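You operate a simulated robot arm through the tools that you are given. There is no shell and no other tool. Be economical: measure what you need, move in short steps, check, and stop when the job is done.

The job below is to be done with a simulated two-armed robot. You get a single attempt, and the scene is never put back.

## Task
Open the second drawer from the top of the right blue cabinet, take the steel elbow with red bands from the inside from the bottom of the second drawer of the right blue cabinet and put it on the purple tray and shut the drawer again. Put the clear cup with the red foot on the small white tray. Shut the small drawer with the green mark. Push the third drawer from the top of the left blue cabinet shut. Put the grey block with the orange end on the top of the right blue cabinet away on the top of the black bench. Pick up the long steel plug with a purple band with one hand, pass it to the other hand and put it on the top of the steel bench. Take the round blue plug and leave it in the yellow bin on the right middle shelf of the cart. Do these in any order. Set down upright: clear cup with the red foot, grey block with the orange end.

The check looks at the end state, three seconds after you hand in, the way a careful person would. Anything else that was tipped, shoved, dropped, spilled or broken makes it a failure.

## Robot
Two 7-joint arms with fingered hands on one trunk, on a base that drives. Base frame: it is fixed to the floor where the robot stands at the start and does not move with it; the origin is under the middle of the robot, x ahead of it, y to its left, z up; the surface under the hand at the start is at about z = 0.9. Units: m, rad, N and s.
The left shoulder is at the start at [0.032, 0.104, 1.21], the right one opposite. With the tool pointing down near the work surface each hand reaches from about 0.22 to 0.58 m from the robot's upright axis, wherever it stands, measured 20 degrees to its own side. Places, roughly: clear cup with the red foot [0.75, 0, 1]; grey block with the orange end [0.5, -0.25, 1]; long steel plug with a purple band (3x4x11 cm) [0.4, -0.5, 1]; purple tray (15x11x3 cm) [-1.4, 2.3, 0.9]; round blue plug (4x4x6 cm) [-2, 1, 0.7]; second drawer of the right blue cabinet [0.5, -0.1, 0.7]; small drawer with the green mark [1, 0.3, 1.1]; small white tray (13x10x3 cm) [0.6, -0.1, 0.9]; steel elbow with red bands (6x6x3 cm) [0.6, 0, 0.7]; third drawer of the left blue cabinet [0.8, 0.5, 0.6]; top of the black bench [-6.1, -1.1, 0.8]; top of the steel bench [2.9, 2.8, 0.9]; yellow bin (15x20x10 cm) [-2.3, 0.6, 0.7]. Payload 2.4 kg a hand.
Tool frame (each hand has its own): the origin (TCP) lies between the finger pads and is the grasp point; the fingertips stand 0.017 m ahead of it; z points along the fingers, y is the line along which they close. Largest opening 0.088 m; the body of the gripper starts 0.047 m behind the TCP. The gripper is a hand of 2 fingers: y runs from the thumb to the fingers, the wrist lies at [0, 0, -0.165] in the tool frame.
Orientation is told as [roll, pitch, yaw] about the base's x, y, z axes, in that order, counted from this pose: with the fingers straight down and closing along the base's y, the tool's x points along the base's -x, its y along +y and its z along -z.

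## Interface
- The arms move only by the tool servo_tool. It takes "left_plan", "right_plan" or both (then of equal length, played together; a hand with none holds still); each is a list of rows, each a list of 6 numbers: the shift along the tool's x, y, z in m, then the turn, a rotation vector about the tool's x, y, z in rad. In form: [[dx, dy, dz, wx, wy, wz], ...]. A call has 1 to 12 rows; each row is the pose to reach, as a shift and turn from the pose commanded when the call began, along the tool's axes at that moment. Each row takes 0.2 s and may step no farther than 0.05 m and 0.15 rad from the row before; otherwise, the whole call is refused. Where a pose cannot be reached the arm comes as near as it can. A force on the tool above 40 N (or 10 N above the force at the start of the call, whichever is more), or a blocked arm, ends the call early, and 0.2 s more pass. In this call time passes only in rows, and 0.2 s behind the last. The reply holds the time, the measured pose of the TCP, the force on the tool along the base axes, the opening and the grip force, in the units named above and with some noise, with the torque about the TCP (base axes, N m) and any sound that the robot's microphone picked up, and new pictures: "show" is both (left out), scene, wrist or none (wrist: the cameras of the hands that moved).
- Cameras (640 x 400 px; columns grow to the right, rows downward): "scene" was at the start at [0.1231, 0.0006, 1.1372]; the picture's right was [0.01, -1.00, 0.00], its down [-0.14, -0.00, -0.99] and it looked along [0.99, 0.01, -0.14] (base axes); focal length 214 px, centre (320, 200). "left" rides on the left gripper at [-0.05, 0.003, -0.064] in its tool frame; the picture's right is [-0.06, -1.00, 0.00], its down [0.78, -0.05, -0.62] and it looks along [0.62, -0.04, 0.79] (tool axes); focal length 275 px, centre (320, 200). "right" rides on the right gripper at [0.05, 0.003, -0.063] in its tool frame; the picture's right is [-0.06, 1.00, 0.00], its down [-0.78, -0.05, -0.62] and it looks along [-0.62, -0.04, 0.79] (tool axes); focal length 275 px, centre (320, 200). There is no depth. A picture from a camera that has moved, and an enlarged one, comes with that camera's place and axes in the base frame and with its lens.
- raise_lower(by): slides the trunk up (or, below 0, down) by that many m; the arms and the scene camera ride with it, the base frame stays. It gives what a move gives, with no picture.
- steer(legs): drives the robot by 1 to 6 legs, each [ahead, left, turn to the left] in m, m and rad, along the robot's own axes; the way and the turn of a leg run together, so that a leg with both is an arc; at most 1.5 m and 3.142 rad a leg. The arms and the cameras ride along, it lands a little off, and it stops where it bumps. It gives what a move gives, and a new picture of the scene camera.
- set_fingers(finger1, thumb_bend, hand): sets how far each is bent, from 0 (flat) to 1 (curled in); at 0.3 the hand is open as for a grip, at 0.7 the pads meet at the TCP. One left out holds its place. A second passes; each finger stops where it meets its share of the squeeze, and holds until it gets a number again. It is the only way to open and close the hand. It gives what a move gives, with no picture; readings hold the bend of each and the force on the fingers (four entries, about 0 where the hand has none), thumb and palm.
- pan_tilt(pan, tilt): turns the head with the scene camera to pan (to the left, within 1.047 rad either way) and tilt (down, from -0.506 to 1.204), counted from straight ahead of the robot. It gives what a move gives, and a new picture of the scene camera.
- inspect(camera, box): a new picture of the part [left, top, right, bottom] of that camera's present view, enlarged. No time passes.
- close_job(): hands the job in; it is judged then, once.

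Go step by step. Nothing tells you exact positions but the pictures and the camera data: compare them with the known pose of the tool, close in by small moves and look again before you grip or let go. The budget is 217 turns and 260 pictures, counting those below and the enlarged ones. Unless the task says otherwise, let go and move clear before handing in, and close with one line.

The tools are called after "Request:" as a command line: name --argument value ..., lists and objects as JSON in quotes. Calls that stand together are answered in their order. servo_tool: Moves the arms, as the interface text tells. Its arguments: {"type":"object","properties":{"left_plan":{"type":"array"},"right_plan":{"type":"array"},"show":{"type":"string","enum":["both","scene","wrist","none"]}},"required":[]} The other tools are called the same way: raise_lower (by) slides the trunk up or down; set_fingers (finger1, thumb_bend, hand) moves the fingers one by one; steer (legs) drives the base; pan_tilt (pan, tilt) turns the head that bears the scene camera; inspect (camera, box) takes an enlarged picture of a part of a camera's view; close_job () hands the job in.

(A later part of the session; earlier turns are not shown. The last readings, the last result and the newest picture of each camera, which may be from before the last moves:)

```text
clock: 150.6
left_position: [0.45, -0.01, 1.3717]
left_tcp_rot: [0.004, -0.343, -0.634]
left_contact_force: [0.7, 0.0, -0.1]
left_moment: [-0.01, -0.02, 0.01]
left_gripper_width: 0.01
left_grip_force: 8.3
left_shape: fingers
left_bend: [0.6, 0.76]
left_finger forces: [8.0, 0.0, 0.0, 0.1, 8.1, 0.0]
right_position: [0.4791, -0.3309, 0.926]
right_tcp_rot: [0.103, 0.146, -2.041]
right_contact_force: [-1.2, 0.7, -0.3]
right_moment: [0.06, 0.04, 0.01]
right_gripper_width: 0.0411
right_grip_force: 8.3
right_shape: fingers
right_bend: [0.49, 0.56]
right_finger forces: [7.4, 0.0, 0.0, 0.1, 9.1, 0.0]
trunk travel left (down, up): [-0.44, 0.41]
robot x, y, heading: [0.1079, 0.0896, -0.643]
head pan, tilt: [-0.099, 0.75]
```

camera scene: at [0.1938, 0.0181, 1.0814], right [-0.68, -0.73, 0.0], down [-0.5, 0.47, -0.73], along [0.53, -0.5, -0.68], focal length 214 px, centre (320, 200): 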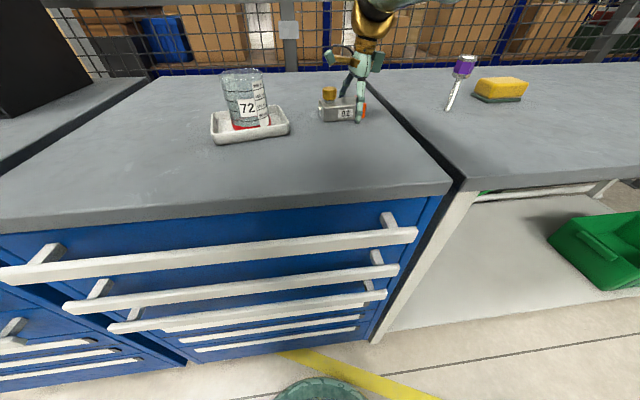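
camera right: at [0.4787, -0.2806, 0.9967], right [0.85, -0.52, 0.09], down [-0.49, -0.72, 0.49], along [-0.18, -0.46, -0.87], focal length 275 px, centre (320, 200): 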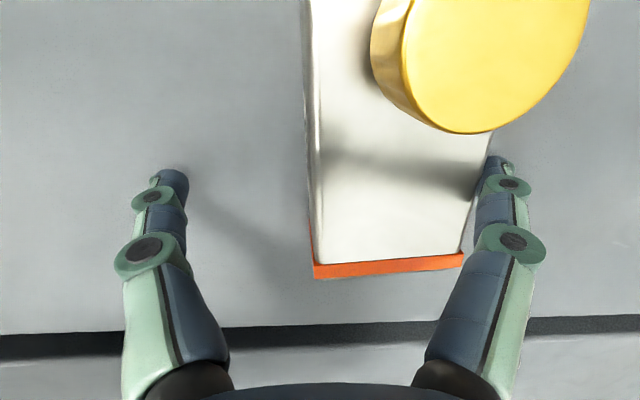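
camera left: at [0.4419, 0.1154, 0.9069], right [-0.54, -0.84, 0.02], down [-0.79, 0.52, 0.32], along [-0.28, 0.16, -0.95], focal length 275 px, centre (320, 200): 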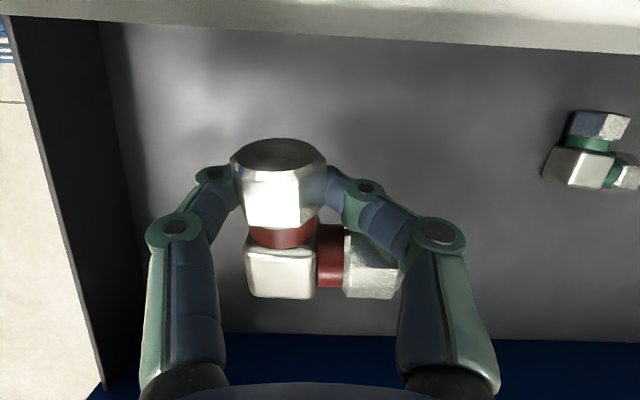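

Gripped; adding squeeze and lifting straight up.

Request:
set_fingers --hand "right" --finger1 0.8 --thumb_bend 0.8

Request:
servo_tool --right_plan '[[0.003, 0.002, -0.02, 0, 0, 0], [0.006, 0.004, -0.04, 0, 0, 0], [0.012, 0.008, -0.08, 0, 0, 0], [0.018, 0.012, -0.12, 0, 0, 0]]' --show "both"

```text
clock: 151.6
left_position: [0.4506, -0.0104, 1.3704]
left_tcp_rot: [0.002, -0.341, -0.634]
left_contact_force: [-0.1, 1.0, -0.9]
left_moment: [0.01, 0.01, -0.02]
left_gripper_width: 0.0101
left_grip_force: 8.1
left_shape: fingers
left_bend: [0.6, 0.76]
left_finger forces: [8.0, 0.1, 0.0, 0.0, 8.1, 0.0]
right_position: [0.4792, -0.3305, 0.9264]
right_tcp_rot: [0.103, 0.149, -2.04]
right_contact_force: [-0.8, 0.6, -0.5]
right_moment: [0.02, 0.14, 0.07]
right_gripper_width: 0.041
right_grip_force: 11.8
right_shape: fingers
right_bend: [0.45, 0.64]
right_finger forces: [11.1, 0.0, 0.0, 0.0, 12.3, 0.0]
trunk travel left (down, up): [-0.44, 0.41]
robot x, y, heading: [0.1062, 0.0937, -0.651]
head pan, tilt: [-0.099, 0.75]
```

```text
clock: 152.6
left_position: [0.4499, -0.0105, 1.3708]
left_tcp_rot: [0.003, -0.341, -0.635]
left_contact_force: [0.6, -0.8, -0.8]
left_moment: [0.01, -0.04, 0.01]
left_gripper_width: 0.0101
left_grip_force: 8.7
left_shape: fingers
left_bend: [0.6, 0.76]
left_finger forces: [8.0, 0.0, 0.1, 0.1, 8.0, 0.1]
right_position: [0.4883, -0.341, 1.0492]
right_tcp_rot: [0.103, 0.149, -2.034]
right_contact_force: [0.6, -0.2, -10.5]
right_moment: [-0.06, 0.17, -0.01]
right_gripper_width: 0.0411
right_grip_force: 12.5
right_shape: fingers
right_bend: [0.43, 0.64]
right_finger forces: [12.3, 0.0, 0.0, 0.0, 12.3, 0.0]
right hand out of reach, approached as far as the arm can: row 2, 3, 4
trunk travel left (down, up): [-0.44, 0.41]
robot x, y, heading: [0.1071, 0.0964, -0.651]
head pan, tilt: [-0.099, 0.75]
camera scene: at [0.1934, 0.0182, 1.0814], right [-0.68, -0.73, 0.0], down [-0.5, 0.47, -0.73], along [0.54, -0.5, -0.68], focal length 214 px, centre (320, 200)
camera right: at [0.5022, -0.3033, 1.1185], right [0.85, -0.51, 0.09], down [-0.49, -0.72, 0.49], along [-0.18, -0.46, -0.87], focal length 275 px, centre (320, 200)
```

scene: 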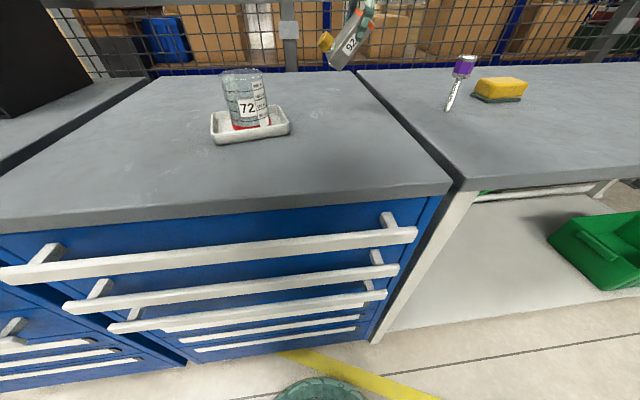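
right: 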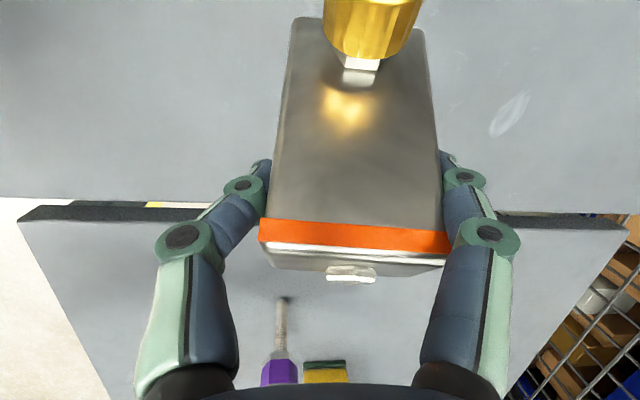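

The block is heavy (about 1 kg) and drooped because I held it off its centre. I'll set it back down the same way and regrip closer to its middle.

Request:
servo_tool --right_plan '[[-0.002, -0.005, 0.024, 0, 0, 0], [-0.005, -0.01, 0.048, 0, 0, 0], [-0.007, -0.014, 0.066, 0, 0, 0], [-0.008, -0.017, 0.082, 0, 0, 0], [-0.0095, -0.019, 0.095, 0, 0, 0], [-0.0105, -0.021, 0.106, 0, 0, 0], [-0.011, -0.0225, 0.113, 0, 0, 0], [-0.0117, -0.0234, 0.118, 0, 0, 0]]' --show "both"

```text
clock: 154.4
left_position: [0.4503, -0.01, 1.3703]
left_tcp_rot: [0.003, -0.344, -0.635]
left_contact_force: [-0.2, -0.5, -1.3]
left_moment: [0.0, -0.01, 0.0]
left_gripper_width: 0.0101
left_grip_force: 7.7
left_shape: fingers
left_bend: [0.6, 0.76]
left_finger forces: [8.0, 0.1, 0.0, 0.0, 8.1, 0.0]
right_position: [0.4807, -0.3289, 0.9287]
right_tcp_rot: [0.104, 0.149, -2.042]
right_contact_force: [0.4, -1.3, -2.1]
right_moment: [0.14, 0.13, -0.04]
right_gripper_width: 0.0411
right_grip_force: 12.5
right_shape: fingers
right_bend: [0.42, 0.66]
right_finger forces: [12.7, 0.0, 0.0, 0.0, 11.8, 0.0]
right hand out of reach, approached as far as the arm can: row 1, 3, 4
trunk travel left (down, up): [-0.44, 0.41]
robot x, y, heading: [0.11, 0.0905, -0.65]
head pan, tilt: [-0.099, 0.75]
camera scene: at [0.1931, 0.0183, 1.0815], right [-0.68, -0.73, 0.0], down [-0.5, 0.46, -0.73], along [0.54, -0.5, -0.68], focal length 214 px, centre (320, 200)
camera right: at [0.495, -0.2909, 0.9978], right [0.85, -0.52, 0.09], down [-0.49, -0.72, 0.49], along [-0.19, -0.46, -0.87], focal length 275 px, centre (320, 200)
```

scene: 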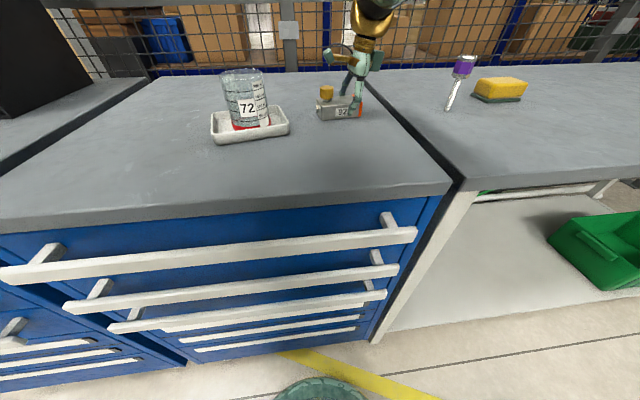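
right: 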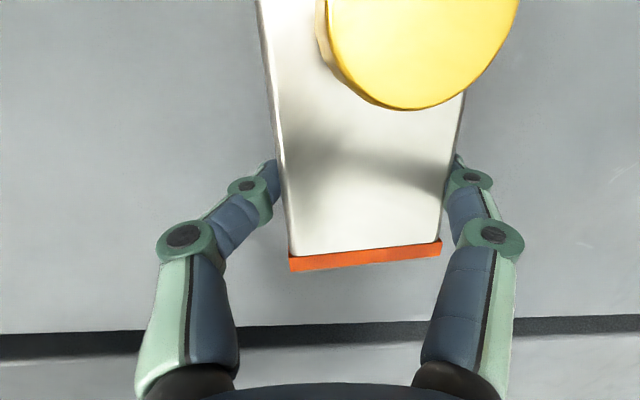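

Flat again. Opening, then leaning the hand further right and sliding 1.7 cm toward the block's middle.

Request:
set_fingers --hand "right" --finger1 0.3 --thumb_bend 0.3

Request:
servo_tool --right_plan '[[0.0, 0.0, 0.0, 0, 0.12, 0], [0.005, 0.0008, 0.0008, 0, 0.24, 0], [0.011, 0.0015, 0.0017, 0, 0.35, 0], [0.0166, 0.0026, 0.0027, 0, 0.35, 0]]' --show "wrist"

```text
clock: 155.4
left_position: [0.4504, -0.01, 1.3708]
left_tcp_rot: [0.001, -0.344, -0.636]
left_contact_force: [0.6, 0.4, -0.3]
left_moment: [0.01, 0.01, -0.01]
left_gripper_width: 0.0103
left_grip_force: 8.2
left_shape: fingers
left_bend: [0.6, 0.76]
left_finger forces: [8.1, 0.1, 0.0, 0.0, 8.1, 0.0]
right_position: [0.4797, -0.3283, 0.9265]
right_tcp_rot: [0.102, 0.147, -2.04]
right_contact_force: [-0.3, 0.0, 0.4]
right_moment: [0.02, 0.01, 0.0]
right_gripper_width: 0.0835
right_grip_force: 0.1
right_shape: fingers
right_bend: [0.3, 0.3]
right_finger forces: [0.0, 0.0, 0.0, 0.1, 0.0, 0.0]
trunk travel left (down, up): [-0.44, 0.41]
robot x, y, heading: [0.11, 0.0929, -0.649]
head pan, tilt: [-0.099, 0.75]
```

```text
clock: 156.4
left_position: [0.4499, -0.0101, 1.3714]
left_tcp_rot: [0.002, -0.343, -0.636]
left_contact_force: [-0.1, -0.1, -1.4]
left_moment: [-0.02, -0.03, 0.0]
left_gripper_width: 0.0104
left_grip_force: 8.2
left_shape: fingers
left_bend: [0.6, 0.76]
left_finger forces: [8.0, 0.0, 0.0, 0.1, 8.1, 0.1]
right_position: [0.4778, -0.3089, 0.9297]
right_tcp_rot: [0.116, 0.498, -2.001]
right_contact_force: [1.9, -1.2, 1.6]
right_moment: [-0.07, 0.0, -0.04]
right_gripper_width: 0.0894
right_grip_force: 1.5
right_shape: fingers
right_bend: [0.24, 0.3]
right_finger forces: [2.3, 0.0, 0.0, 0.1, 0.0, 0.1]
right hand out of reach, approached as far as the arm can: row 2, 3, 4
trunk travel left (down, up): [-0.44, 0.41]
robot x, y, heading: [0.1081, 0.095, -0.65]
head pan, tilt: [-0.099, 0.75]
camera right: at [0.4795, -0.2951, 1.0092], right [0.86, -0.51, 0.07], down [-0.52, -0.84, 0.16], along [-0.02, -0.18, -0.98], focal length 275 px, centre (320, 200)
```

right: 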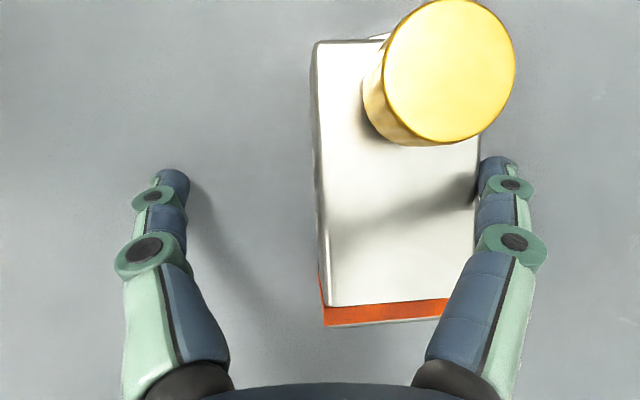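

Now the block's middle is between the jaws. Nudging the base 1.5 cm forward to centre, then gripping.

Request:
steer --legs '[[0.017, 0, 0]]'

Request:
set_fingers --hand "right" --finger1 0.65 --thumb_bend 0.65

Request:
set_fingers --hand "right" --finger1 1.0 --thumb_bend 1.0

Request:
inspect --camera "right" --box '[0, 0, 640, 400]'

```text
clock: 157.2
left_position: [0.4635, -0.0208, 1.3705]
left_tcp_rot: [0.003, -0.343, -0.636]
left_contact_force: [-0.7, 0.0, -1.1]
left_moment: [-0.01, -0.02, 0.0]
left_gripper_width: 0.0103
left_grip_force: 7.8
left_shape: fingers
left_bend: [0.6, 0.76]
left_finger forces: [8.1, 0.0, 0.0, 0.0, 8.2, 0.0]
right_position: [0.4925, -0.3203, 0.9293]
right_tcp_rot: [0.116, 0.495, -2.0]
right_contact_force: [0.5, -0.4, -0.5]
right_moment: [-0.02, 0.01, -0.01]
right_gripper_width: 0.0842
right_grip_force: 0.0
right_shape: fingers
right_bend: [0.3, 0.3]
right_finger forces: [0.0, 0.0, 0.0, 0.1, 0.0, 0.1]
trunk travel left (down, up): [-0.44, 0.41]
robot x, y, heading: [0.1211, 0.0827, -0.652]
head pan, tilt: [-0.099, 0.75]
camera scene: at [0.2073, 0.0079, 1.0814], right [-0.68, -0.73, 0.0], down [-0.5, 0.46, -0.73], along [0.54, -0.5, -0.68], focal length 214 px, centre (320, 200)
```

scene: 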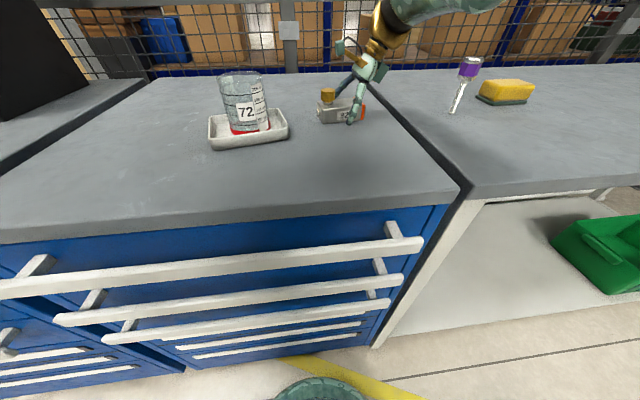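

```text
clock: 158.2
left_position: [0.465, -0.021, 1.3702]
left_tcp_rot: [0.001, -0.343, -0.635]
left_contact_force: [-0.2, -0.9, -0.7]
left_moment: [0.01, -0.01, 0.03]
left_gripper_width: 0.01
left_grip_force: 7.7
left_shape: fingers
left_bend: [0.6, 0.76]
left_finger forces: [8.1, 0.0, 0.0, 0.1, 8.2, 0.1]
right_position: [0.4925, -0.3198, 0.93]
right_tcp_rot: [0.115, 0.496, -1.999]
right_contact_force: [3.3, -1.3, 1.4]
right_moment: [-0.02, -0.07, -0.03]
right_gripper_width: 0.0414
right_grip_force: 7.7
right_shape: fingers
right_bend: [0.46, 0.59]
right_finger forces: [9.2, 0.1, 0.0, 0.0, 6.0, 0.1]
trunk travel left (down, up): [-0.44, 0.41]
robot x, y, heading: [0.1235, 0.0833, -0.651]
head pan, tilt: [-0.099, 0.75]
```

```text
clock: 159.2
left_position: [0.4639, -0.0207, 1.3716]
left_tcp_rot: [0.001, -0.342, -0.634]
left_contact_force: [0.6, -0.1, -1.2]
left_moment: [-0.02, 0.0, -0.01]
left_gripper_width: 0.0103
left_grip_force: 8.3
left_shape: fingers
left_bend: [0.6, 0.76]
left_finger forces: [7.9, 0.0, 0.0, 0.0, 8.0, 0.0]
right_position: [0.4929, -0.3206, 0.9298]
right_tcp_rot: [0.114, 0.497, -2.002]
right_contact_force: [-0.5, 0.3, -9.4]
right_moment: [0.08, 0.19, 0.02]
right_gripper_width: 0.0409
right_grip_force: 16.7
right_shape: fingers
right_bend: [0.39, 0.69]
right_finger forces: [16.4, 0.0, 0.0, 0.0, 16.6, 0.1]
trunk travel left (down, up): [-0.44, 0.41]
robot x, y, heading: [0.1204, 0.0796, -0.65]
head pan, tilt: [-0.099, 0.75]
```

```text
1.00 times, centred on (320, 200) of right (not enlarged: the box is as wide or as high as the picture)
camera zoom: at [0.4936, -0.3053, 1.0085], right [0.86, -0.51, 0.07], down [-0.52, -0.84, 0.16], along [-0.02, -0.18, -0.98], focal length 275 px, centre (320, 200)
```

zoom: 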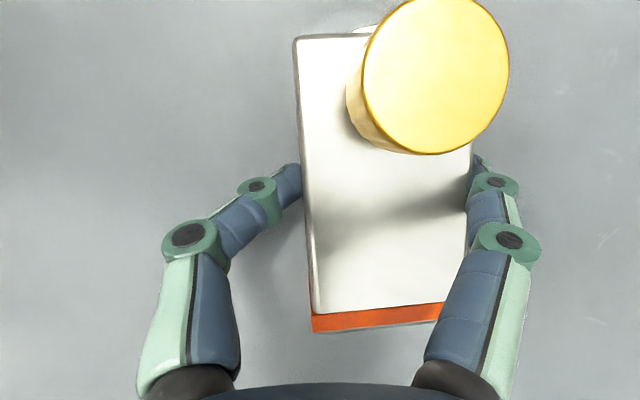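

Gripped at 17 N at the middle. Lifting.

Request:
servo_tool --right_plan '[[0.012, 0.002, -0.022, 0, 0, 0], [0.024, 0.0, -0.044, 0, 0, 0], [0.042, -0.005, -0.076, 0, 0, 0], [0.06, -0.01, -0.108, 0, 0, 0]]' --show "both"

```text
clock: 160.2
left_position: [0.4644, -0.0216, 1.3702]
left_tcp_rot: [0.004, -0.343, -0.636]
left_contact_force: [-0.5, -0.3, 0.3]
left_moment: [0.0, 0.02, 0.01]
left_gripper_width: 0.0101
left_grip_force: 8.4
left_shape: fingers
left_bend: [0.6, 0.76]
left_finger forces: [8.0, 0.0, 0.0, 0.0, 8.1, 0.0]
right_position: [0.5025, -0.3322, 1.0477]
right_tcp_rot: [0.115, 0.495, -2.002]
right_contact_force: [0.5, -0.1, -9.6]
right_moment: [0.06, 0.2, -0.01]
right_gripper_width: 0.0412
right_grip_force: 16.4
right_shape: fingers
right_bend: [0.39, 0.71]
right_finger forces: [16.5, 0.0, 0.0, 0.0, 16.5, 0.0]
right hand out of reach, approached as far as the arm can: row 1, 2, 3, 4
trunk travel left (down, up): [-0.44, 0.41]
robot x, y, heading: [0.1224, 0.0859, -0.648]
head pan, tilt: [-0.099, 0.75]
camera scene: at [0.2071, 0.0081, 1.0814], right [-0.68, -0.73, 0.0], down [-0.5, 0.46, -0.73], along [0.54, -0.5, -0.68], focal length 214 px, centre (320, 200)
camera right: at [0.504, -0.3178, 1.1265], right [0.86, -0.51, 0.07], down [-0.52, -0.84, 0.16], along [-0.02, -0.18, -0.98], focal length 275 px, centre (320, 200)
```

scene: 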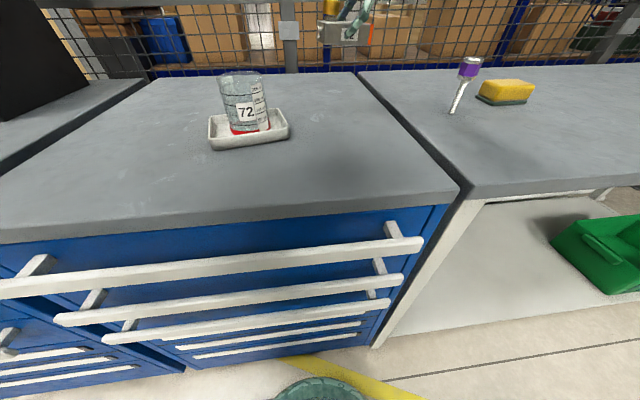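
right: 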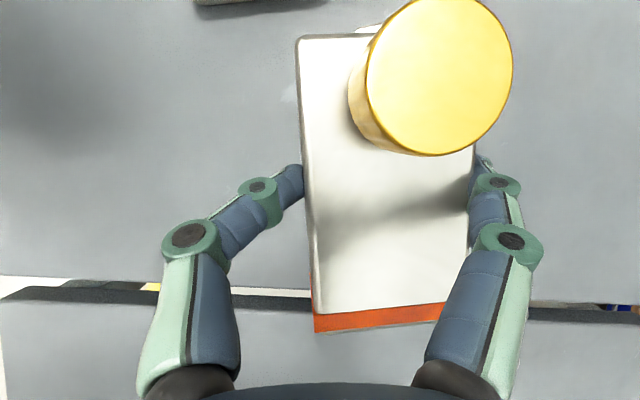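

Level and secure. Backing away, tucking the block closer, and turning toward the purple tray's area to look.

Request:
steer --legs '[[-0.5, 0, 0]]'

Request:
servo_tool --right_plan '[[0.007, -0.037, 0, 0, 0, 0], [0.014, -0.074, 0, 0, 0, 0], [0.021, -0.11, 0, 0, 0, 0], [0.0277, -0.147, 0, 0, 0, 0]]' --show "none"

Request:
pan_tilt --pan 0 --tilt 0.35

Request:
steer --legs '[[0, 0, 2.75]]'

```text
clock: 163.1
left_position: [0.0704, 0.2773, 1.3703]
left_tcp_rot: [0.001, -0.343, -0.637]
left_contact_force: [0.2, 0.0, -1.5]
left_moment: [-0.01, -0.03, 0.03]
left_gripper_width: 0.01
left_grip_force: 7.7
left_shape: fingers
left_bend: [0.6, 0.76]
left_finger forces: [8.0, 0.0, 0.0, 0.1, 8.0, 0.0]
right_position: [0.1071, -0.0341, 1.0474]
right_tcp_rot: [0.115, 0.497, -2.004]
right_contact_force: [0.3, -0.5, -8.5]
right_moment: [0.1, 0.19, 0.0]
right_gripper_width: 0.0413
right_grip_force: 17.3
right_shape: fingers
right_bend: [0.39, 0.71]
right_finger forces: [16.3, 0.0, 0.0, 0.1, 16.6, 0.1]
trunk travel left (down, up): [-0.44, 0.41]
robot x, y, heading: [-0.271, 0.3818, -0.658]
head pan, tilt: [-0.099, 0.75]
camera scene: at [-0.1865, 0.3071, 1.0814], right [-0.68, -0.73, 0.0], down [-0.5, 0.47, -0.73], along [0.53, -0.5, -0.68], focal length 214 px, centre (320, 200)
```

scene: 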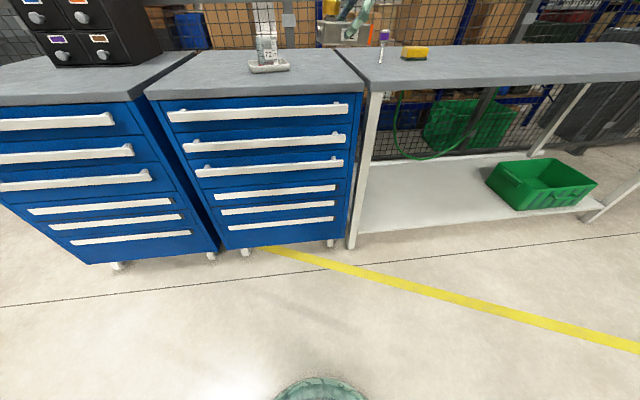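

```text
clock: 164.1
left_position: [0.0713, 0.2769, 1.3718]
left_tcp_rot: [0.002, -0.343, -0.639]
left_contact_force: [-0.7, -0.5, -1.4]
left_moment: [0.02, 0.02, 0.02]
left_gripper_width: 0.0099
left_grip_force: 7.8
left_shape: fingers
left_bend: [0.6, 0.76]
left_finger forces: [8.2, 0.1, 0.1, 0.0, 8.2, 0.0]
right_position: [0.1079, -0.0349, 1.0471]
right_tcp_rot: [0.114, 0.495, -2.002]
right_contact_force: [0.5, 1.3, -9.7]
right_moment: [0.06, 0.13, 0.01]
right_gripper_width: 0.0412
right_grip_force: 16.3
right_shape: fingers
right_bend: [0.39, 0.71]
right_finger forces: [16.2, 0.0, 0.1, 0.0, 16.3, 0.0]
right hand out of reach, approached as far as the arm can: row 1, 2, 3, 4
trunk travel left (down, up): [-0.44, 0.41]
robot x, y, heading: [-0.2717, 0.3855, -0.65]
head pan, tilt: [-0.099, 0.75]
```

```text
clock: 165.0
left_position: [0.0706, 0.2771, 1.371]
left_tcp_rot: [0.001, -0.342, -0.638]
left_contact_force: [-0.6, -0.2, -1.1]
left_moment: [0.0, -0.01, -0.01]
left_gripper_width: 0.0102
left_grip_force: 8.4
left_shape: fingers
left_bend: [0.6, 0.76]
left_finger forces: [8.0, 0.0, 0.1, 0.0, 8.1, 0.0]
right_position: [0.1076, -0.0351, 1.047]
right_tcp_rot: [0.113, 0.496, -2.002]
right_contact_force: [0.0, 0.4, -9.2]
right_moment: [0.07, 0.2, -0.05]
right_gripper_width: 0.0412
right_grip_force: 16.5
right_shape: fingers
right_bend: [0.39, 0.71]
right_finger forces: [16.2, 0.0, 0.1, 0.0, 16.2, 0.0]
trunk travel left (down, up): [-0.44, 0.41]
robot x, y, heading: [-0.273, 0.3852, -0.654]
head pan, tilt: [0.0, 0.351]
camera scene: at [-0.1727, 0.3069, 1.1169], right [-0.61, -0.79, 0.0], down [-0.27, 0.21, -0.94], along [0.75, -0.57, -0.35], focal length 214 px, centre (320, 200)
```

scene: 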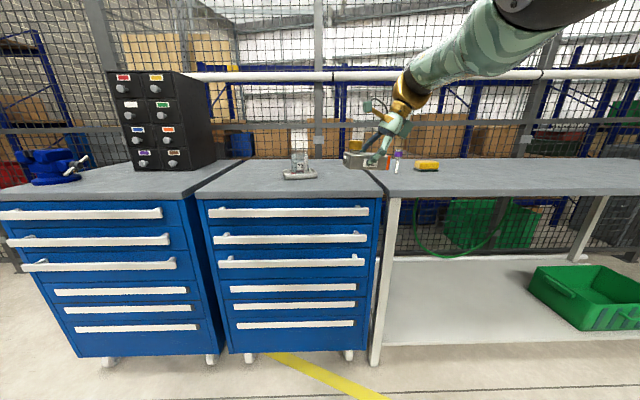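

```text
clock: 171.9
left_position: [-0.5516, 0.6067, 1.3699]
left_tcp_rot: [0.002, -0.341, 2.129]
left_contact_force: [0.8, -0.4, -0.7]
left_moment: [0.01, -0.01, 0.03]
left_gripper_width: 0.01
left_grip_force: 8.3
left_shape: fingers
left_bend: [0.6, 0.76]
left_finger forces: [8.0, 0.0, 0.1, 0.1, 8.0, 0.1]
right_position: [-0.4723, 0.9102, 1.0473]
right_tcp_rot: [0.113, 0.494, 0.764]
right_contact_force: [0.4, -0.9, -8.8]
right_moment: [-0.16, -0.17, 0.01]
right_gripper_width: 0.0405
right_grip_force: 15.2
right_shape: fingers
right_bend: [0.39, 0.72]
right_finger forces: [15.1, 0.0, 0.1, 0.0, 15.3, 0.1]
trunk travel left (down, up): [-0.44, 0.41]
robot x, y, heading: [-0.2715, 0.3819, 2.115]
head pan, tilt: [0.0, 0.351]
camera scene: at [-0.3341, 0.4871, 1.117], right [0.86, 0.52, 0.0], down [0.18, -0.29, -0.94], along [-0.49, 0.8, -0.34], focal length 214 px, centre (320, 200)
```

scene: 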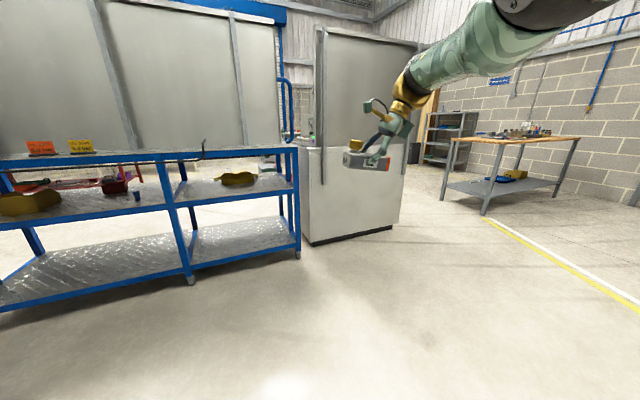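

I see the cart with yellow bins on the left and a white cabinet straight ahead, where the tray should be. Zooming on both.

Request:
inspect --camera "scene" --box '[280, 110, 440, 210]'

Request:
inspect --camera "scene" --box '[0, 120, 320, 320]'

```text
4.00 times, centred on (360, 160) of scene
camera zoom: at [-0.3341, 0.4871, 1.117], right [0.86, 0.52, 0.0], down [0.18, -0.29, -0.94], along [-0.49, 0.8, -0.34], focal length 858 px, centre (160, 360)
```

zoom: 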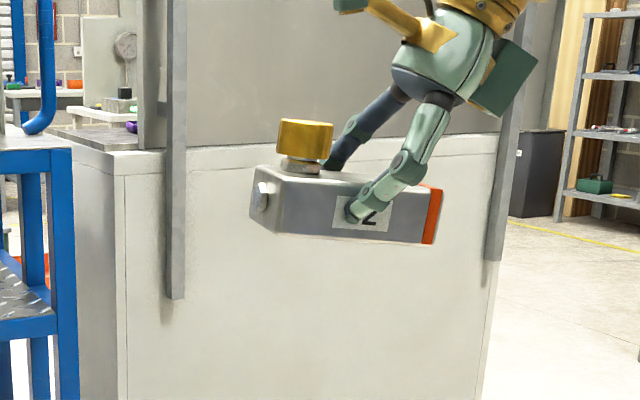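

```text
2.00 times, centred on (160, 220) of scene
camera zoom: at [-0.3341, 0.4871, 1.117], right [0.86, 0.52, 0.0], down [0.18, -0.29, -0.94], along [-0.49, 0.8, -0.34], focal length 429 px, centre (640, 160)
```

zoom: 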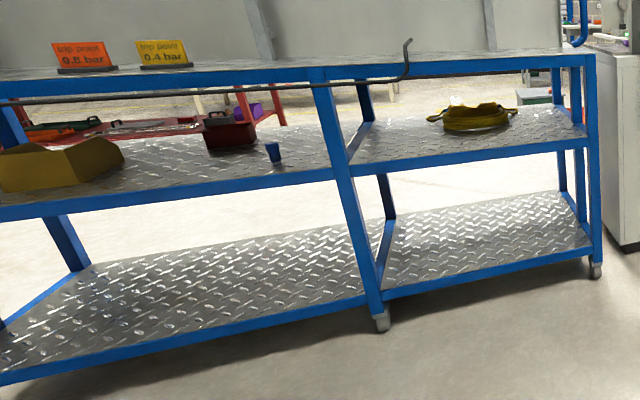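

The tray sits on the white counter behind its tall panel, so I need to see it from the other side. I'll drive around to the counter's right end and look.

Request:
steer --legs '[[0.8, -0.64, 0], [0.8, -0.64, 0], [0, 0, 0.75]]'

```text
clock: 184.1
left_position: [-0.3928, 2.3909, 1.37]
left_tcp_rot: [0.002, -0.342, 2.897]
left_contact_force: [-0.4, 0.5, -1.8]
left_moment: [0.0, -0.01, 0.03]
left_gripper_width: 0.0099
left_grip_force: 7.9
left_shape: fingers
left_bend: [0.6, 0.76]
left_finger forces: [8.1, 0.1, 0.1, 0.1, 8.1, 0.0]
right_position: [-0.5468, 2.6657, 1.0473]
right_tcp_rot: [0.115, 0.495, 1.531]
right_contact_force: [0.5, 0.3, -9.4]
right_moment: [-0.01, -0.16, 0.01]
right_gripper_width: 0.0404
right_grip_force: 15.3
right_shape: fingers
right_bend: [0.39, 0.72]
right_finger forces: [15.0, 0.0, 0.0, 0.1, 15.2, 0.0]
trunk travel left (down, up): [-0.44, 0.41]
robot x, y, heading: [-0.0358, 2.4244, 2.884]
head pan, tilt: [0.0, 0.351]
camera scene: at [-0.1532, 2.4572, 1.117], right [0.26, 0.97, 0.0], down [0.33, -0.09, -0.94], along [-0.91, 0.24, -0.34], focal length 214 px, centre (320, 200)
```

scene: 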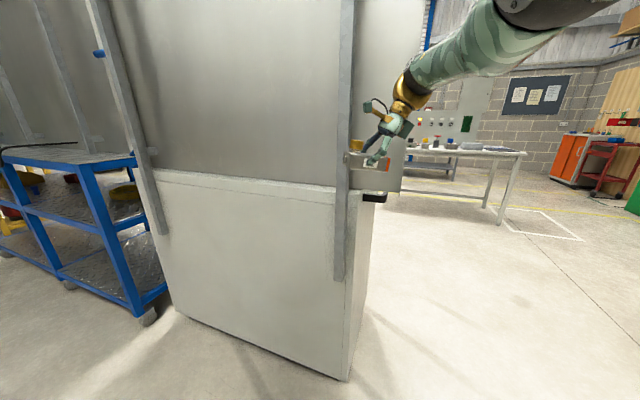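

The panel blocks this side too; I'll drive around behind the counter and face it from the back.

Request:
steer --legs '[[0.5, -0.92, 0], [1.18, 0.2, 0], [0, 0, 2.75]]'

```text
clock: 201.3
left_position: [-1.1329, 3.4256, 1.3719]
left_tcp_rot: [0.001, -0.341, -0.76]
left_contact_force: [-0.3, 0.0, 0.0]
left_moment: [0.01, 0.03, -0.04]
left_gripper_width: 0.0097
left_grip_force: 7.6
left_shape: fingers
left_bend: [0.6, 0.76]
left_finger forces: [8.1, 0.0, 0.1, 0.0, 7.9, 0.0]
right_position: [-1.1329, 3.113, 1.0458]
right_tcp_rot: [0.114, 0.494, -2.126]
right_contact_force: [0.0, 0.3, -8.8]
right_moment: [0.1, 0.2, 0.01]
right_gripper_width: 0.0396
right_grip_force: 15.0
right_shape: fingers
right_bend: [0.38, 0.72]
right_finger forces: [14.9, 0.0, 0.0, 0.0, 15.3, 0.0]
trunk travel left (down, up): [-0.44, 0.41]
robot x, y, heading: [-1.4605, 3.5742, -0.778]
head pan, tilt: [0.0, 0.351]
camera scene: at [-1.3711, 3.486, 1.117], right [-0.7, -0.72, 0.0], down [-0.25, 0.24, -0.94], along [0.67, -0.66, -0.34], focal length 214 px, centre (320, 200)
```

scene: 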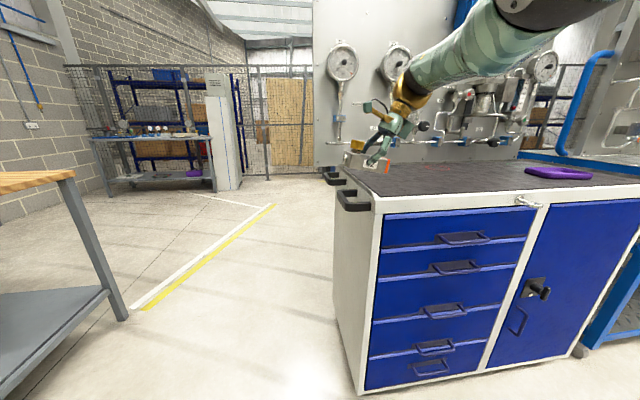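

The purple tray is on the counter's back edge near its right end. My right hand with the block would be in the way, so I'll try to move it aside to the right first.

Request:
servo_tool --right_plan '[[-0.03, -0.026, -0.02, 0, 0, 0], [-0.06, -0.052, -0.039, 0, 0, 0], [-0.09, -0.078, -0.059, 0, 0, 0], [-0.12, -0.104, -0.078, 0, 0, 0], [-0.152, -0.131, -0.098, 0, 0, 0]]' --show "scene"

```text
clock: 202.6
left_position: [-1.1351, 3.4267, 1.3704]
left_tcp_rot: [0.002, -0.341, -0.761]
left_contact_force: [0.1, -0.9, -0.3]
left_moment: [-0.01, 0.03, -0.01]
left_gripper_width: 0.0093
left_grip_force: 8.3
left_shape: fingers
left_bend: [0.6, 0.76]
left_finger forces: [8.1, 0.1, 0.0, 0.1, 7.8, 0.0]
right_position: [-1.3298, 2.9923, 1.0488]
right_tcp_rot: [0.112, 0.498, -2.125]
right_contact_force: [-0.3, 0.3, -8.4]
right_moment: [0.09, 0.19, -0.01]
right_gripper_width: 0.0396
right_grip_force: 14.9
right_shape: fingers
right_bend: [0.38, 0.73]
right_finger forces: [14.9, 0.0, 0.1, 0.0, 15.6, 0.0]
right hand out of reach, approached as far as the arm can: row 1, 2, 3, 4, 5
trunk travel left (down, up): [-0.44, 0.41]
robot x, y, heading: [-1.4591, 3.5747, -0.77]
head pan, tilt: [0.0, 0.351]
camera scene: at [-1.372, 3.4855, 1.1171], right [-0.7, -0.72, 0.0], down [-0.25, 0.24, -0.94], along [0.67, -0.66, -0.34], focal length 214 px, centre (320, 200)
```

scene: 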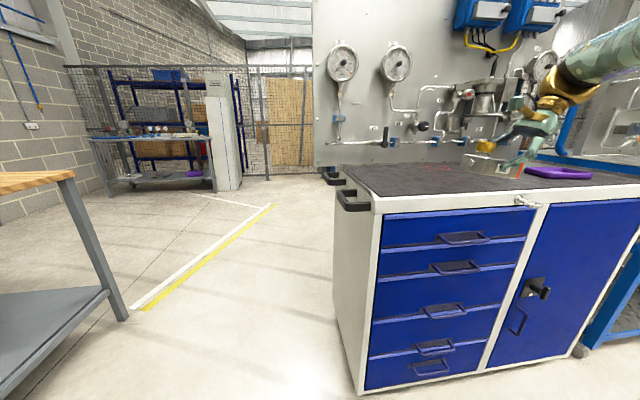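

The block is now out to the right, but placing the elbow would swing it near the cart handle. I'll deliver the block first: turning toward the black bench to look.

Request:
steer --legs '[[0, 0, -1.59]]'

```text
clock: 206.9
left_position: [-1.62, 3.2516, 1.3709]
left_tcp_rot: [0.001, -0.342, -2.373]
left_contact_force: [0.6, 0.2, -1.0]
left_moment: [0.0, 0.03, 0.0]
left_gripper_width: 0.0094
left_grip_force: 7.8
left_shape: fingers
left_bend: [0.6, 0.77]
left_finger forces: [8.1, 0.1, 0.1, 0.0, 7.9, 0.0]
right_position: [-2.0459, 3.4654, 1.0487]
right_tcp_rot: [0.111, 0.498, 2.546]
right_contact_force: [-0.5, 0.0, -9.5]
right_moment: [0.18, -0.13, -0.02]
right_gripper_width: 0.039
right_grip_force: 14.8
right_shape: fingers
right_bend: [0.38, 0.73]
right_finger forces: [14.7, 0.0, 0.1, 0.0, 15.3, 0.0]
trunk travel left (down, up): [-0.44, 0.41]
robot x, y, heading: [-1.4603, 3.5724, -2.387]
head pan, tilt: [0.0, 0.351]
camera scene: at [-1.5491, 3.488, 1.117], right [-0.69, 0.73, 0.0], down [0.25, 0.24, -0.94], along [-0.68, -0.64, -0.34], focal length 214 px, centre (320, 200)
```

scene: 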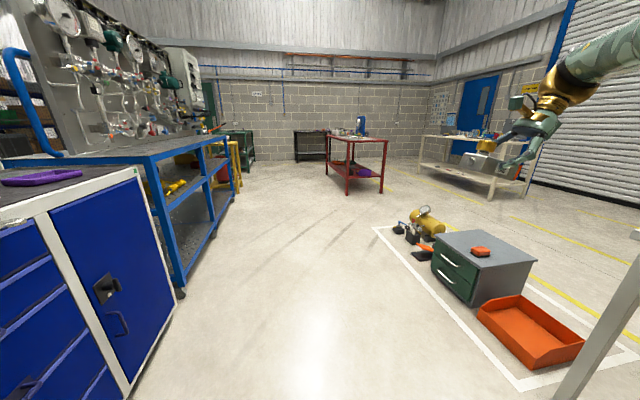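

The black bench is the dark one in the far middle of the hall. I'll drive down the aisle between the cart and the red table.

Request:
steer --legs '[[1.45, 0.25, 0.02], [1.5, 0, 0], [1.45, 0, 0]]'

```text
clock: 228.1
left_position: [-4.6564, 0.0179, 1.3711]
left_tcp_rot: [0.003, -0.343, -2.406]
left_contact_force: [-0.6, 0.3, -0.4]
left_moment: [0.01, 0.04, 0.02]
left_gripper_width: 0.0097
left_grip_force: 7.9
left_shape: fingers
left_bend: [0.6, 0.77]
left_finger forces: [8.2, 0.1, 0.0, 0.1, 7.9, 0.0]
right_position: [-5.0708, 0.2445, 1.0493]
right_tcp_rot: [0.112, 0.496, 2.512]
right_contact_force: [-0.3, -0.2, -8.9]
right_moment: [0.18, -0.1, -0.01]
right_gripper_width: 0.0395
right_grip_force: 14.6
right_shape: fingers
right_bend: [0.37, 0.73]
right_finger forces: [14.8, 0.0, 0.1, 0.0, 15.4, 0.0]
trunk travel left (down, up): [-0.44, 0.41]
robot x, y, heading: [-4.4864, 0.3354, -2.422]
head pan, tilt: [0.0, 0.351]
camera scene: at [-4.5762, 0.2522, 1.117], right [-0.66, 0.75, 0.0], down [0.26, 0.23, -0.94], along [-0.7, -0.62, -0.34], focal length 214 px, centre (320, 200)
```

scene: 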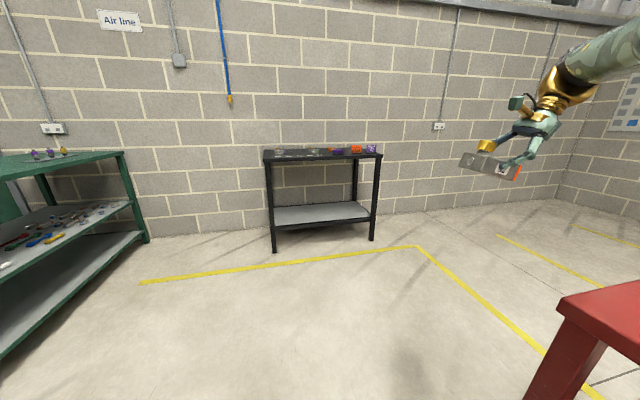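

The black bench stands ahead with small items on it. Zooming in to find free space.

Request:
inspect --camera "scene" --box '[250, 130, 400, 260]'

```text
3.08 times, centred on (325, 195) of scene
camera zoom: at [-4.5762, 0.2522, 1.117], right [-0.66, 0.75, 0.0], down [0.26, 0.23, -0.94], along [-0.7, -0.62, -0.34], focal length 660 px, centre (305, 215)
```

zoom: 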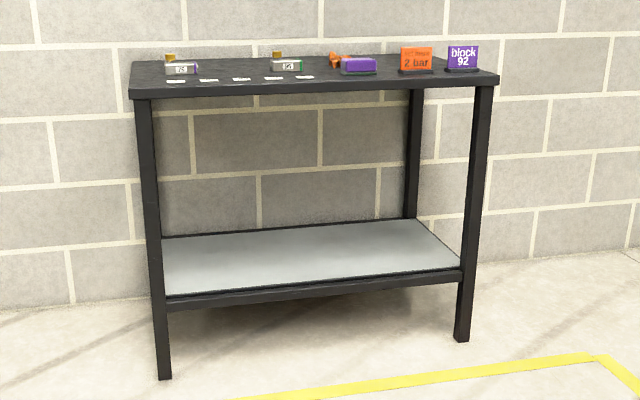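

There are labelled slots with other blocks standing at two of them. I'll move closer to read the labels.

Request:
steer --legs '[[0, 0, 0.25], [1.3, -0.2, 0]]'

Request:
inspect --camera "scene" --box '[200, 130, 440, 280]'

```text
clock: 235.6
left_position: [-5.508, -0.9587, 1.3706]
left_tcp_rot: [0.0, -0.342, -2.197]
left_contact_force: [0.1, 0.8, -0.5]
left_moment: [-0.04, -0.01, 0.0]
left_gripper_width: 0.0096
left_grip_force: 7.9
left_shape: fingers
left_bend: [0.6, 0.77]
left_finger forces: [8.2, 0.1, 0.0, 0.0, 7.8, 0.1]
right_position: [-5.9633, -0.8224, 1.0492]
right_tcp_rot: [0.112, 0.495, 2.718]
right_contact_force: [-1.1, 0.4, -8.9]
right_moment: [0.19, -0.08, -0.01]
right_gripper_width: 0.0394
right_grip_force: 14.7
right_shape: fingers
right_bend: [0.37, 0.74]
right_finger forces: [14.8, 0.0, 0.1, 0.0, 15.3, 0.0]
trunk travel left (down, up): [-0.44, 0.41]
robot x, y, heading: [-5.4093, -0.6158, -2.21]
head pan, tilt: [0.0, 0.351]
camera scene: at [-5.4785, -0.7135, 1.117], right [-0.8, 0.6, 0.0], down [0.21, 0.28, -0.94], along [-0.56, -0.75, -0.34], focal length 214 px, centre (320, 200)
```

scene: 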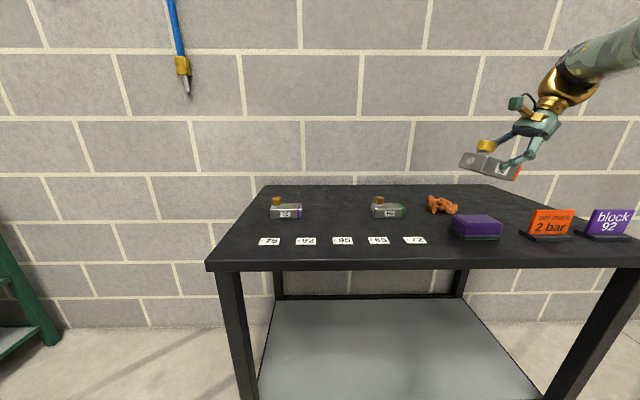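

```text
2.67 times, centred on (320, 205) of scene
camera zoom: at [-5.4785, -0.7135, 1.117], right [-0.8, 0.6, 0.0], down [0.21, 0.28, -0.94], along [-0.56, -0.75, -0.34], focal length 572 px, centre (320, 187)
```

zoom: 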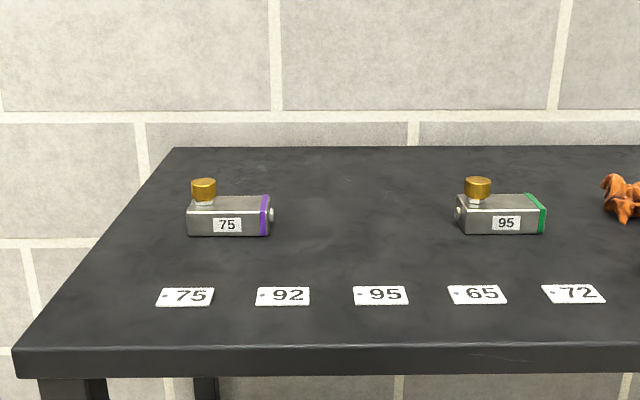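

The labels read 75, 92, 95, 65, 72; the free spot behind label 92 is the right home. I'll move over and bring the block above that spot.

Request:
steer --legs '[[0, 0.19, 0], [0.18, 0, 0]]'

Request:
servo_tool --right_plan '[[0.025, 0.02, 0.016, 0, 0, 0], [0.05, 0.04, 0.032, 0, 0, 0], [0.075, 0.06, 0.048, 0, 0, 0], [0.1, 0.08, 0.063, 0, 0, 0]]' --show "both"

```text
clock: 238.3
left_position: [-5.4587, -1.2187, 1.3712]
left_tcp_rot: [0.002, -0.343, -2.187]
left_contact_force: [0.4, -0.2, -1.2]
left_moment: [-0.01, 0.01, 0.04]
left_gripper_width: 0.0094
left_grip_force: 7.9
left_shape: fingers
left_bend: [0.6, 0.77]
left_finger forces: [8.3, 0.1, 0.0, 0.0, 7.8, 0.0]
right_position: [-5.9146, -1.0878, 1.0488]
right_tcp_rot: [0.109, 0.496, 2.731]
right_contact_force: [-0.3, -0.6, -8.8]
right_moment: [0.2, -0.08, 0.03]
right_gripper_width: 0.0393
right_grip_force: 15.2
right_shape: fingers
right_bend: [0.37, 0.74]
right_finger forces: [15.0, 0.0, 0.0, 0.0, 15.4, 0.0]
trunk travel left (down, up): [-0.44, 0.41]
robot x, y, heading: [-5.3667, -0.8755, -2.199]
head pan, tilt: [0.0, 0.351]
camera scene: at [-5.4317, -0.9739, 1.1169], right [-0.81, 0.59, 0.0], down [0.2, 0.28, -0.94], along [-0.55, -0.76, -0.35], focal length 214 px, centre (320, 200)
```

scene: 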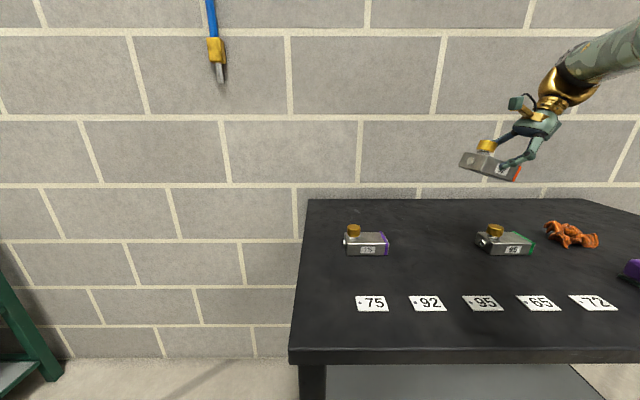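

```text
clock: 239.3
left_position: [-5.4565, -1.2183, 1.3711]
left_tcp_rot: [0.0, -0.342, -2.186]
left_contact_force: [-0.6, 0.1, -0.3]
left_moment: [-0.01, 0.02, 0.0]
left_gripper_width: 0.0095
left_grip_force: 8.3
left_shape: fingers
left_bend: [0.6, 0.77]
left_finger forces: [8.3, 0.1, 0.0, 0.0, 8.0, 0.0]
right_position: [-5.838, -1.2009, 1.0499]
right_tcp_rot: [0.109, 0.496, 2.729]
right_contact_force: [0.3, -0.5, -8.0]
right_moment: [0.18, -0.04, -0.02]
right_gripper_width: 0.0392
right_grip_force: 15.0
right_shape: fingers
right_bend: [0.36, 0.74]
right_finger forces: [14.7, 0.1, 0.0, 0.0, 15.4, 0.0]
right hand out of reach, approached as far as the arm can: row 3, 4
trunk travel left (down, up): [-0.44, 0.41]
robot x, y, heading: [-5.3564, -0.8703, -2.196]
head pan, tilt: [0.0, 0.351]
camera scene: at [-5.4313, -0.9735, 1.117], right [-0.81, 0.59, 0.0], down [0.2, 0.28, -0.94], along [-0.55, -0.76, -0.34], focal length 214 px, centre (320, 200)
camera right: at [-5.8239, -1.2024, 1.1291], right [-0.5, -0.87, 0.07], down [-0.85, 0.5, 0.16], along [-0.17, 0.02, -0.98], focal length 275 px, centre (320, 200)
```

scene: 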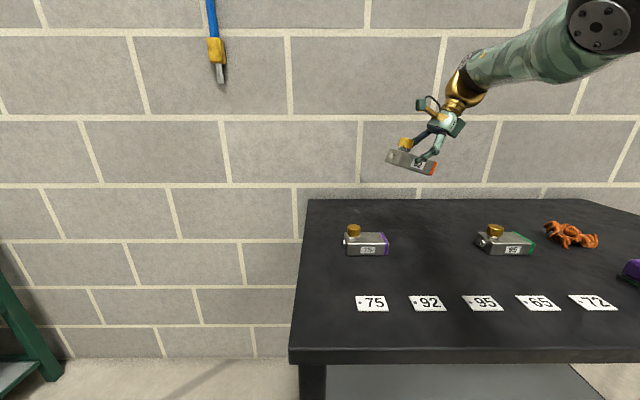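
right: 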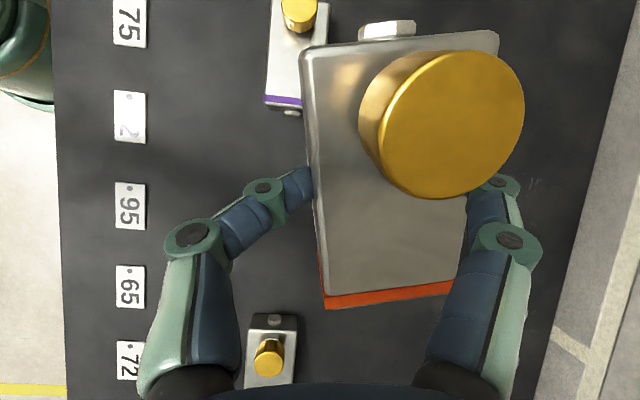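

The block hangs right over the free gap behind labels 92/95. Lowering by the trunk, most of the way.

Request:
raise_lower --by -0.18

Request:
inspect --camera "right" --box '[0, 0, 640, 400]'

Request:
inspect --camera "scene" --box '[280, 80, 560, 255]'

```text
clock: 240.8
left_position: [-5.4551, -1.2167, 1.2136]
left_tcp_rot: [0.0, -0.342, -2.185]
left_contact_force: [0.2, -0.6, 0.4]
left_moment: [0.0, -0.01, 0.01]
left_gripper_width: 0.0094
left_grip_force: 7.9
left_shape: fingers
left_bend: [0.6, 0.77]
left_finger forces: [8.3, 0.0, 0.0, 0.1, 7.9, 0.1]
right_position: [-5.8385, -1.2065, 0.8688]
right_tcp_rot: [0.064, 0.514, 2.713]
right_contact_force: [6.5, 8.7, 27.1]
right_moment: [-0.68, 0.39, 0.04]
right_gripper_width: 0.0428
right_grip_force: 22.5
right_shape: fingers
right_bend: [0.4, 0.83]
right_finger forces: [21.5, 0.0, 0.0, 0.0, 23.4, 0.0]
trunk travel left (down, up): [-0.283, 0.566]
robot x, y, heading: [-5.3601, -0.8771, -2.2]
head pan, tilt: [0.0, 0.351]
stopped: the force on the tool passed its limit at 48 N (the readings are from after the stop); the commanded pose is now the measured one
```

```text
1.00 times, centred on (320, 200) of right (not enlarged: the box is as wide or as high as the picture)
camera zoom: at [-5.8269, -1.2107, 0.9494], right [-0.49, -0.87, 0.02], down [-0.86, 0.49, 0.15], along [-0.14, 0.05, -0.99], focal length 275 px, centre (320, 200)
```

zoom: 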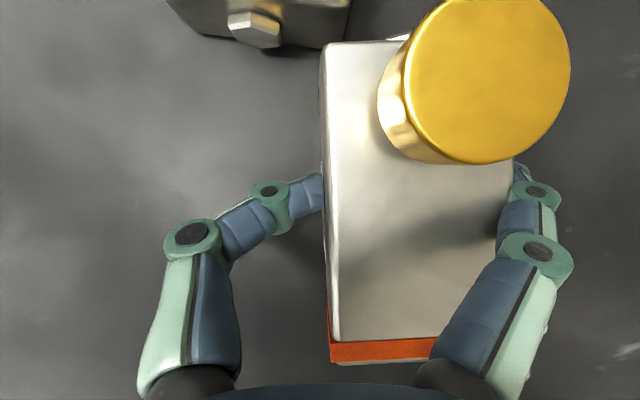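

```text
2.29 times, centred on (420, 168) of scene
camera zoom: at [-5.4315, -0.9747, 0.9604], right [-0.81, 0.59, 0.0], down [0.2, 0.28, -0.94], along [-0.55, -0.76, -0.34], focal length 490 px, centre (91, 274)
```

zoom: 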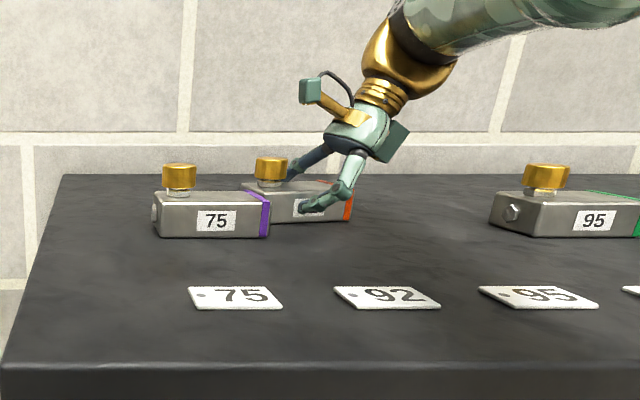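

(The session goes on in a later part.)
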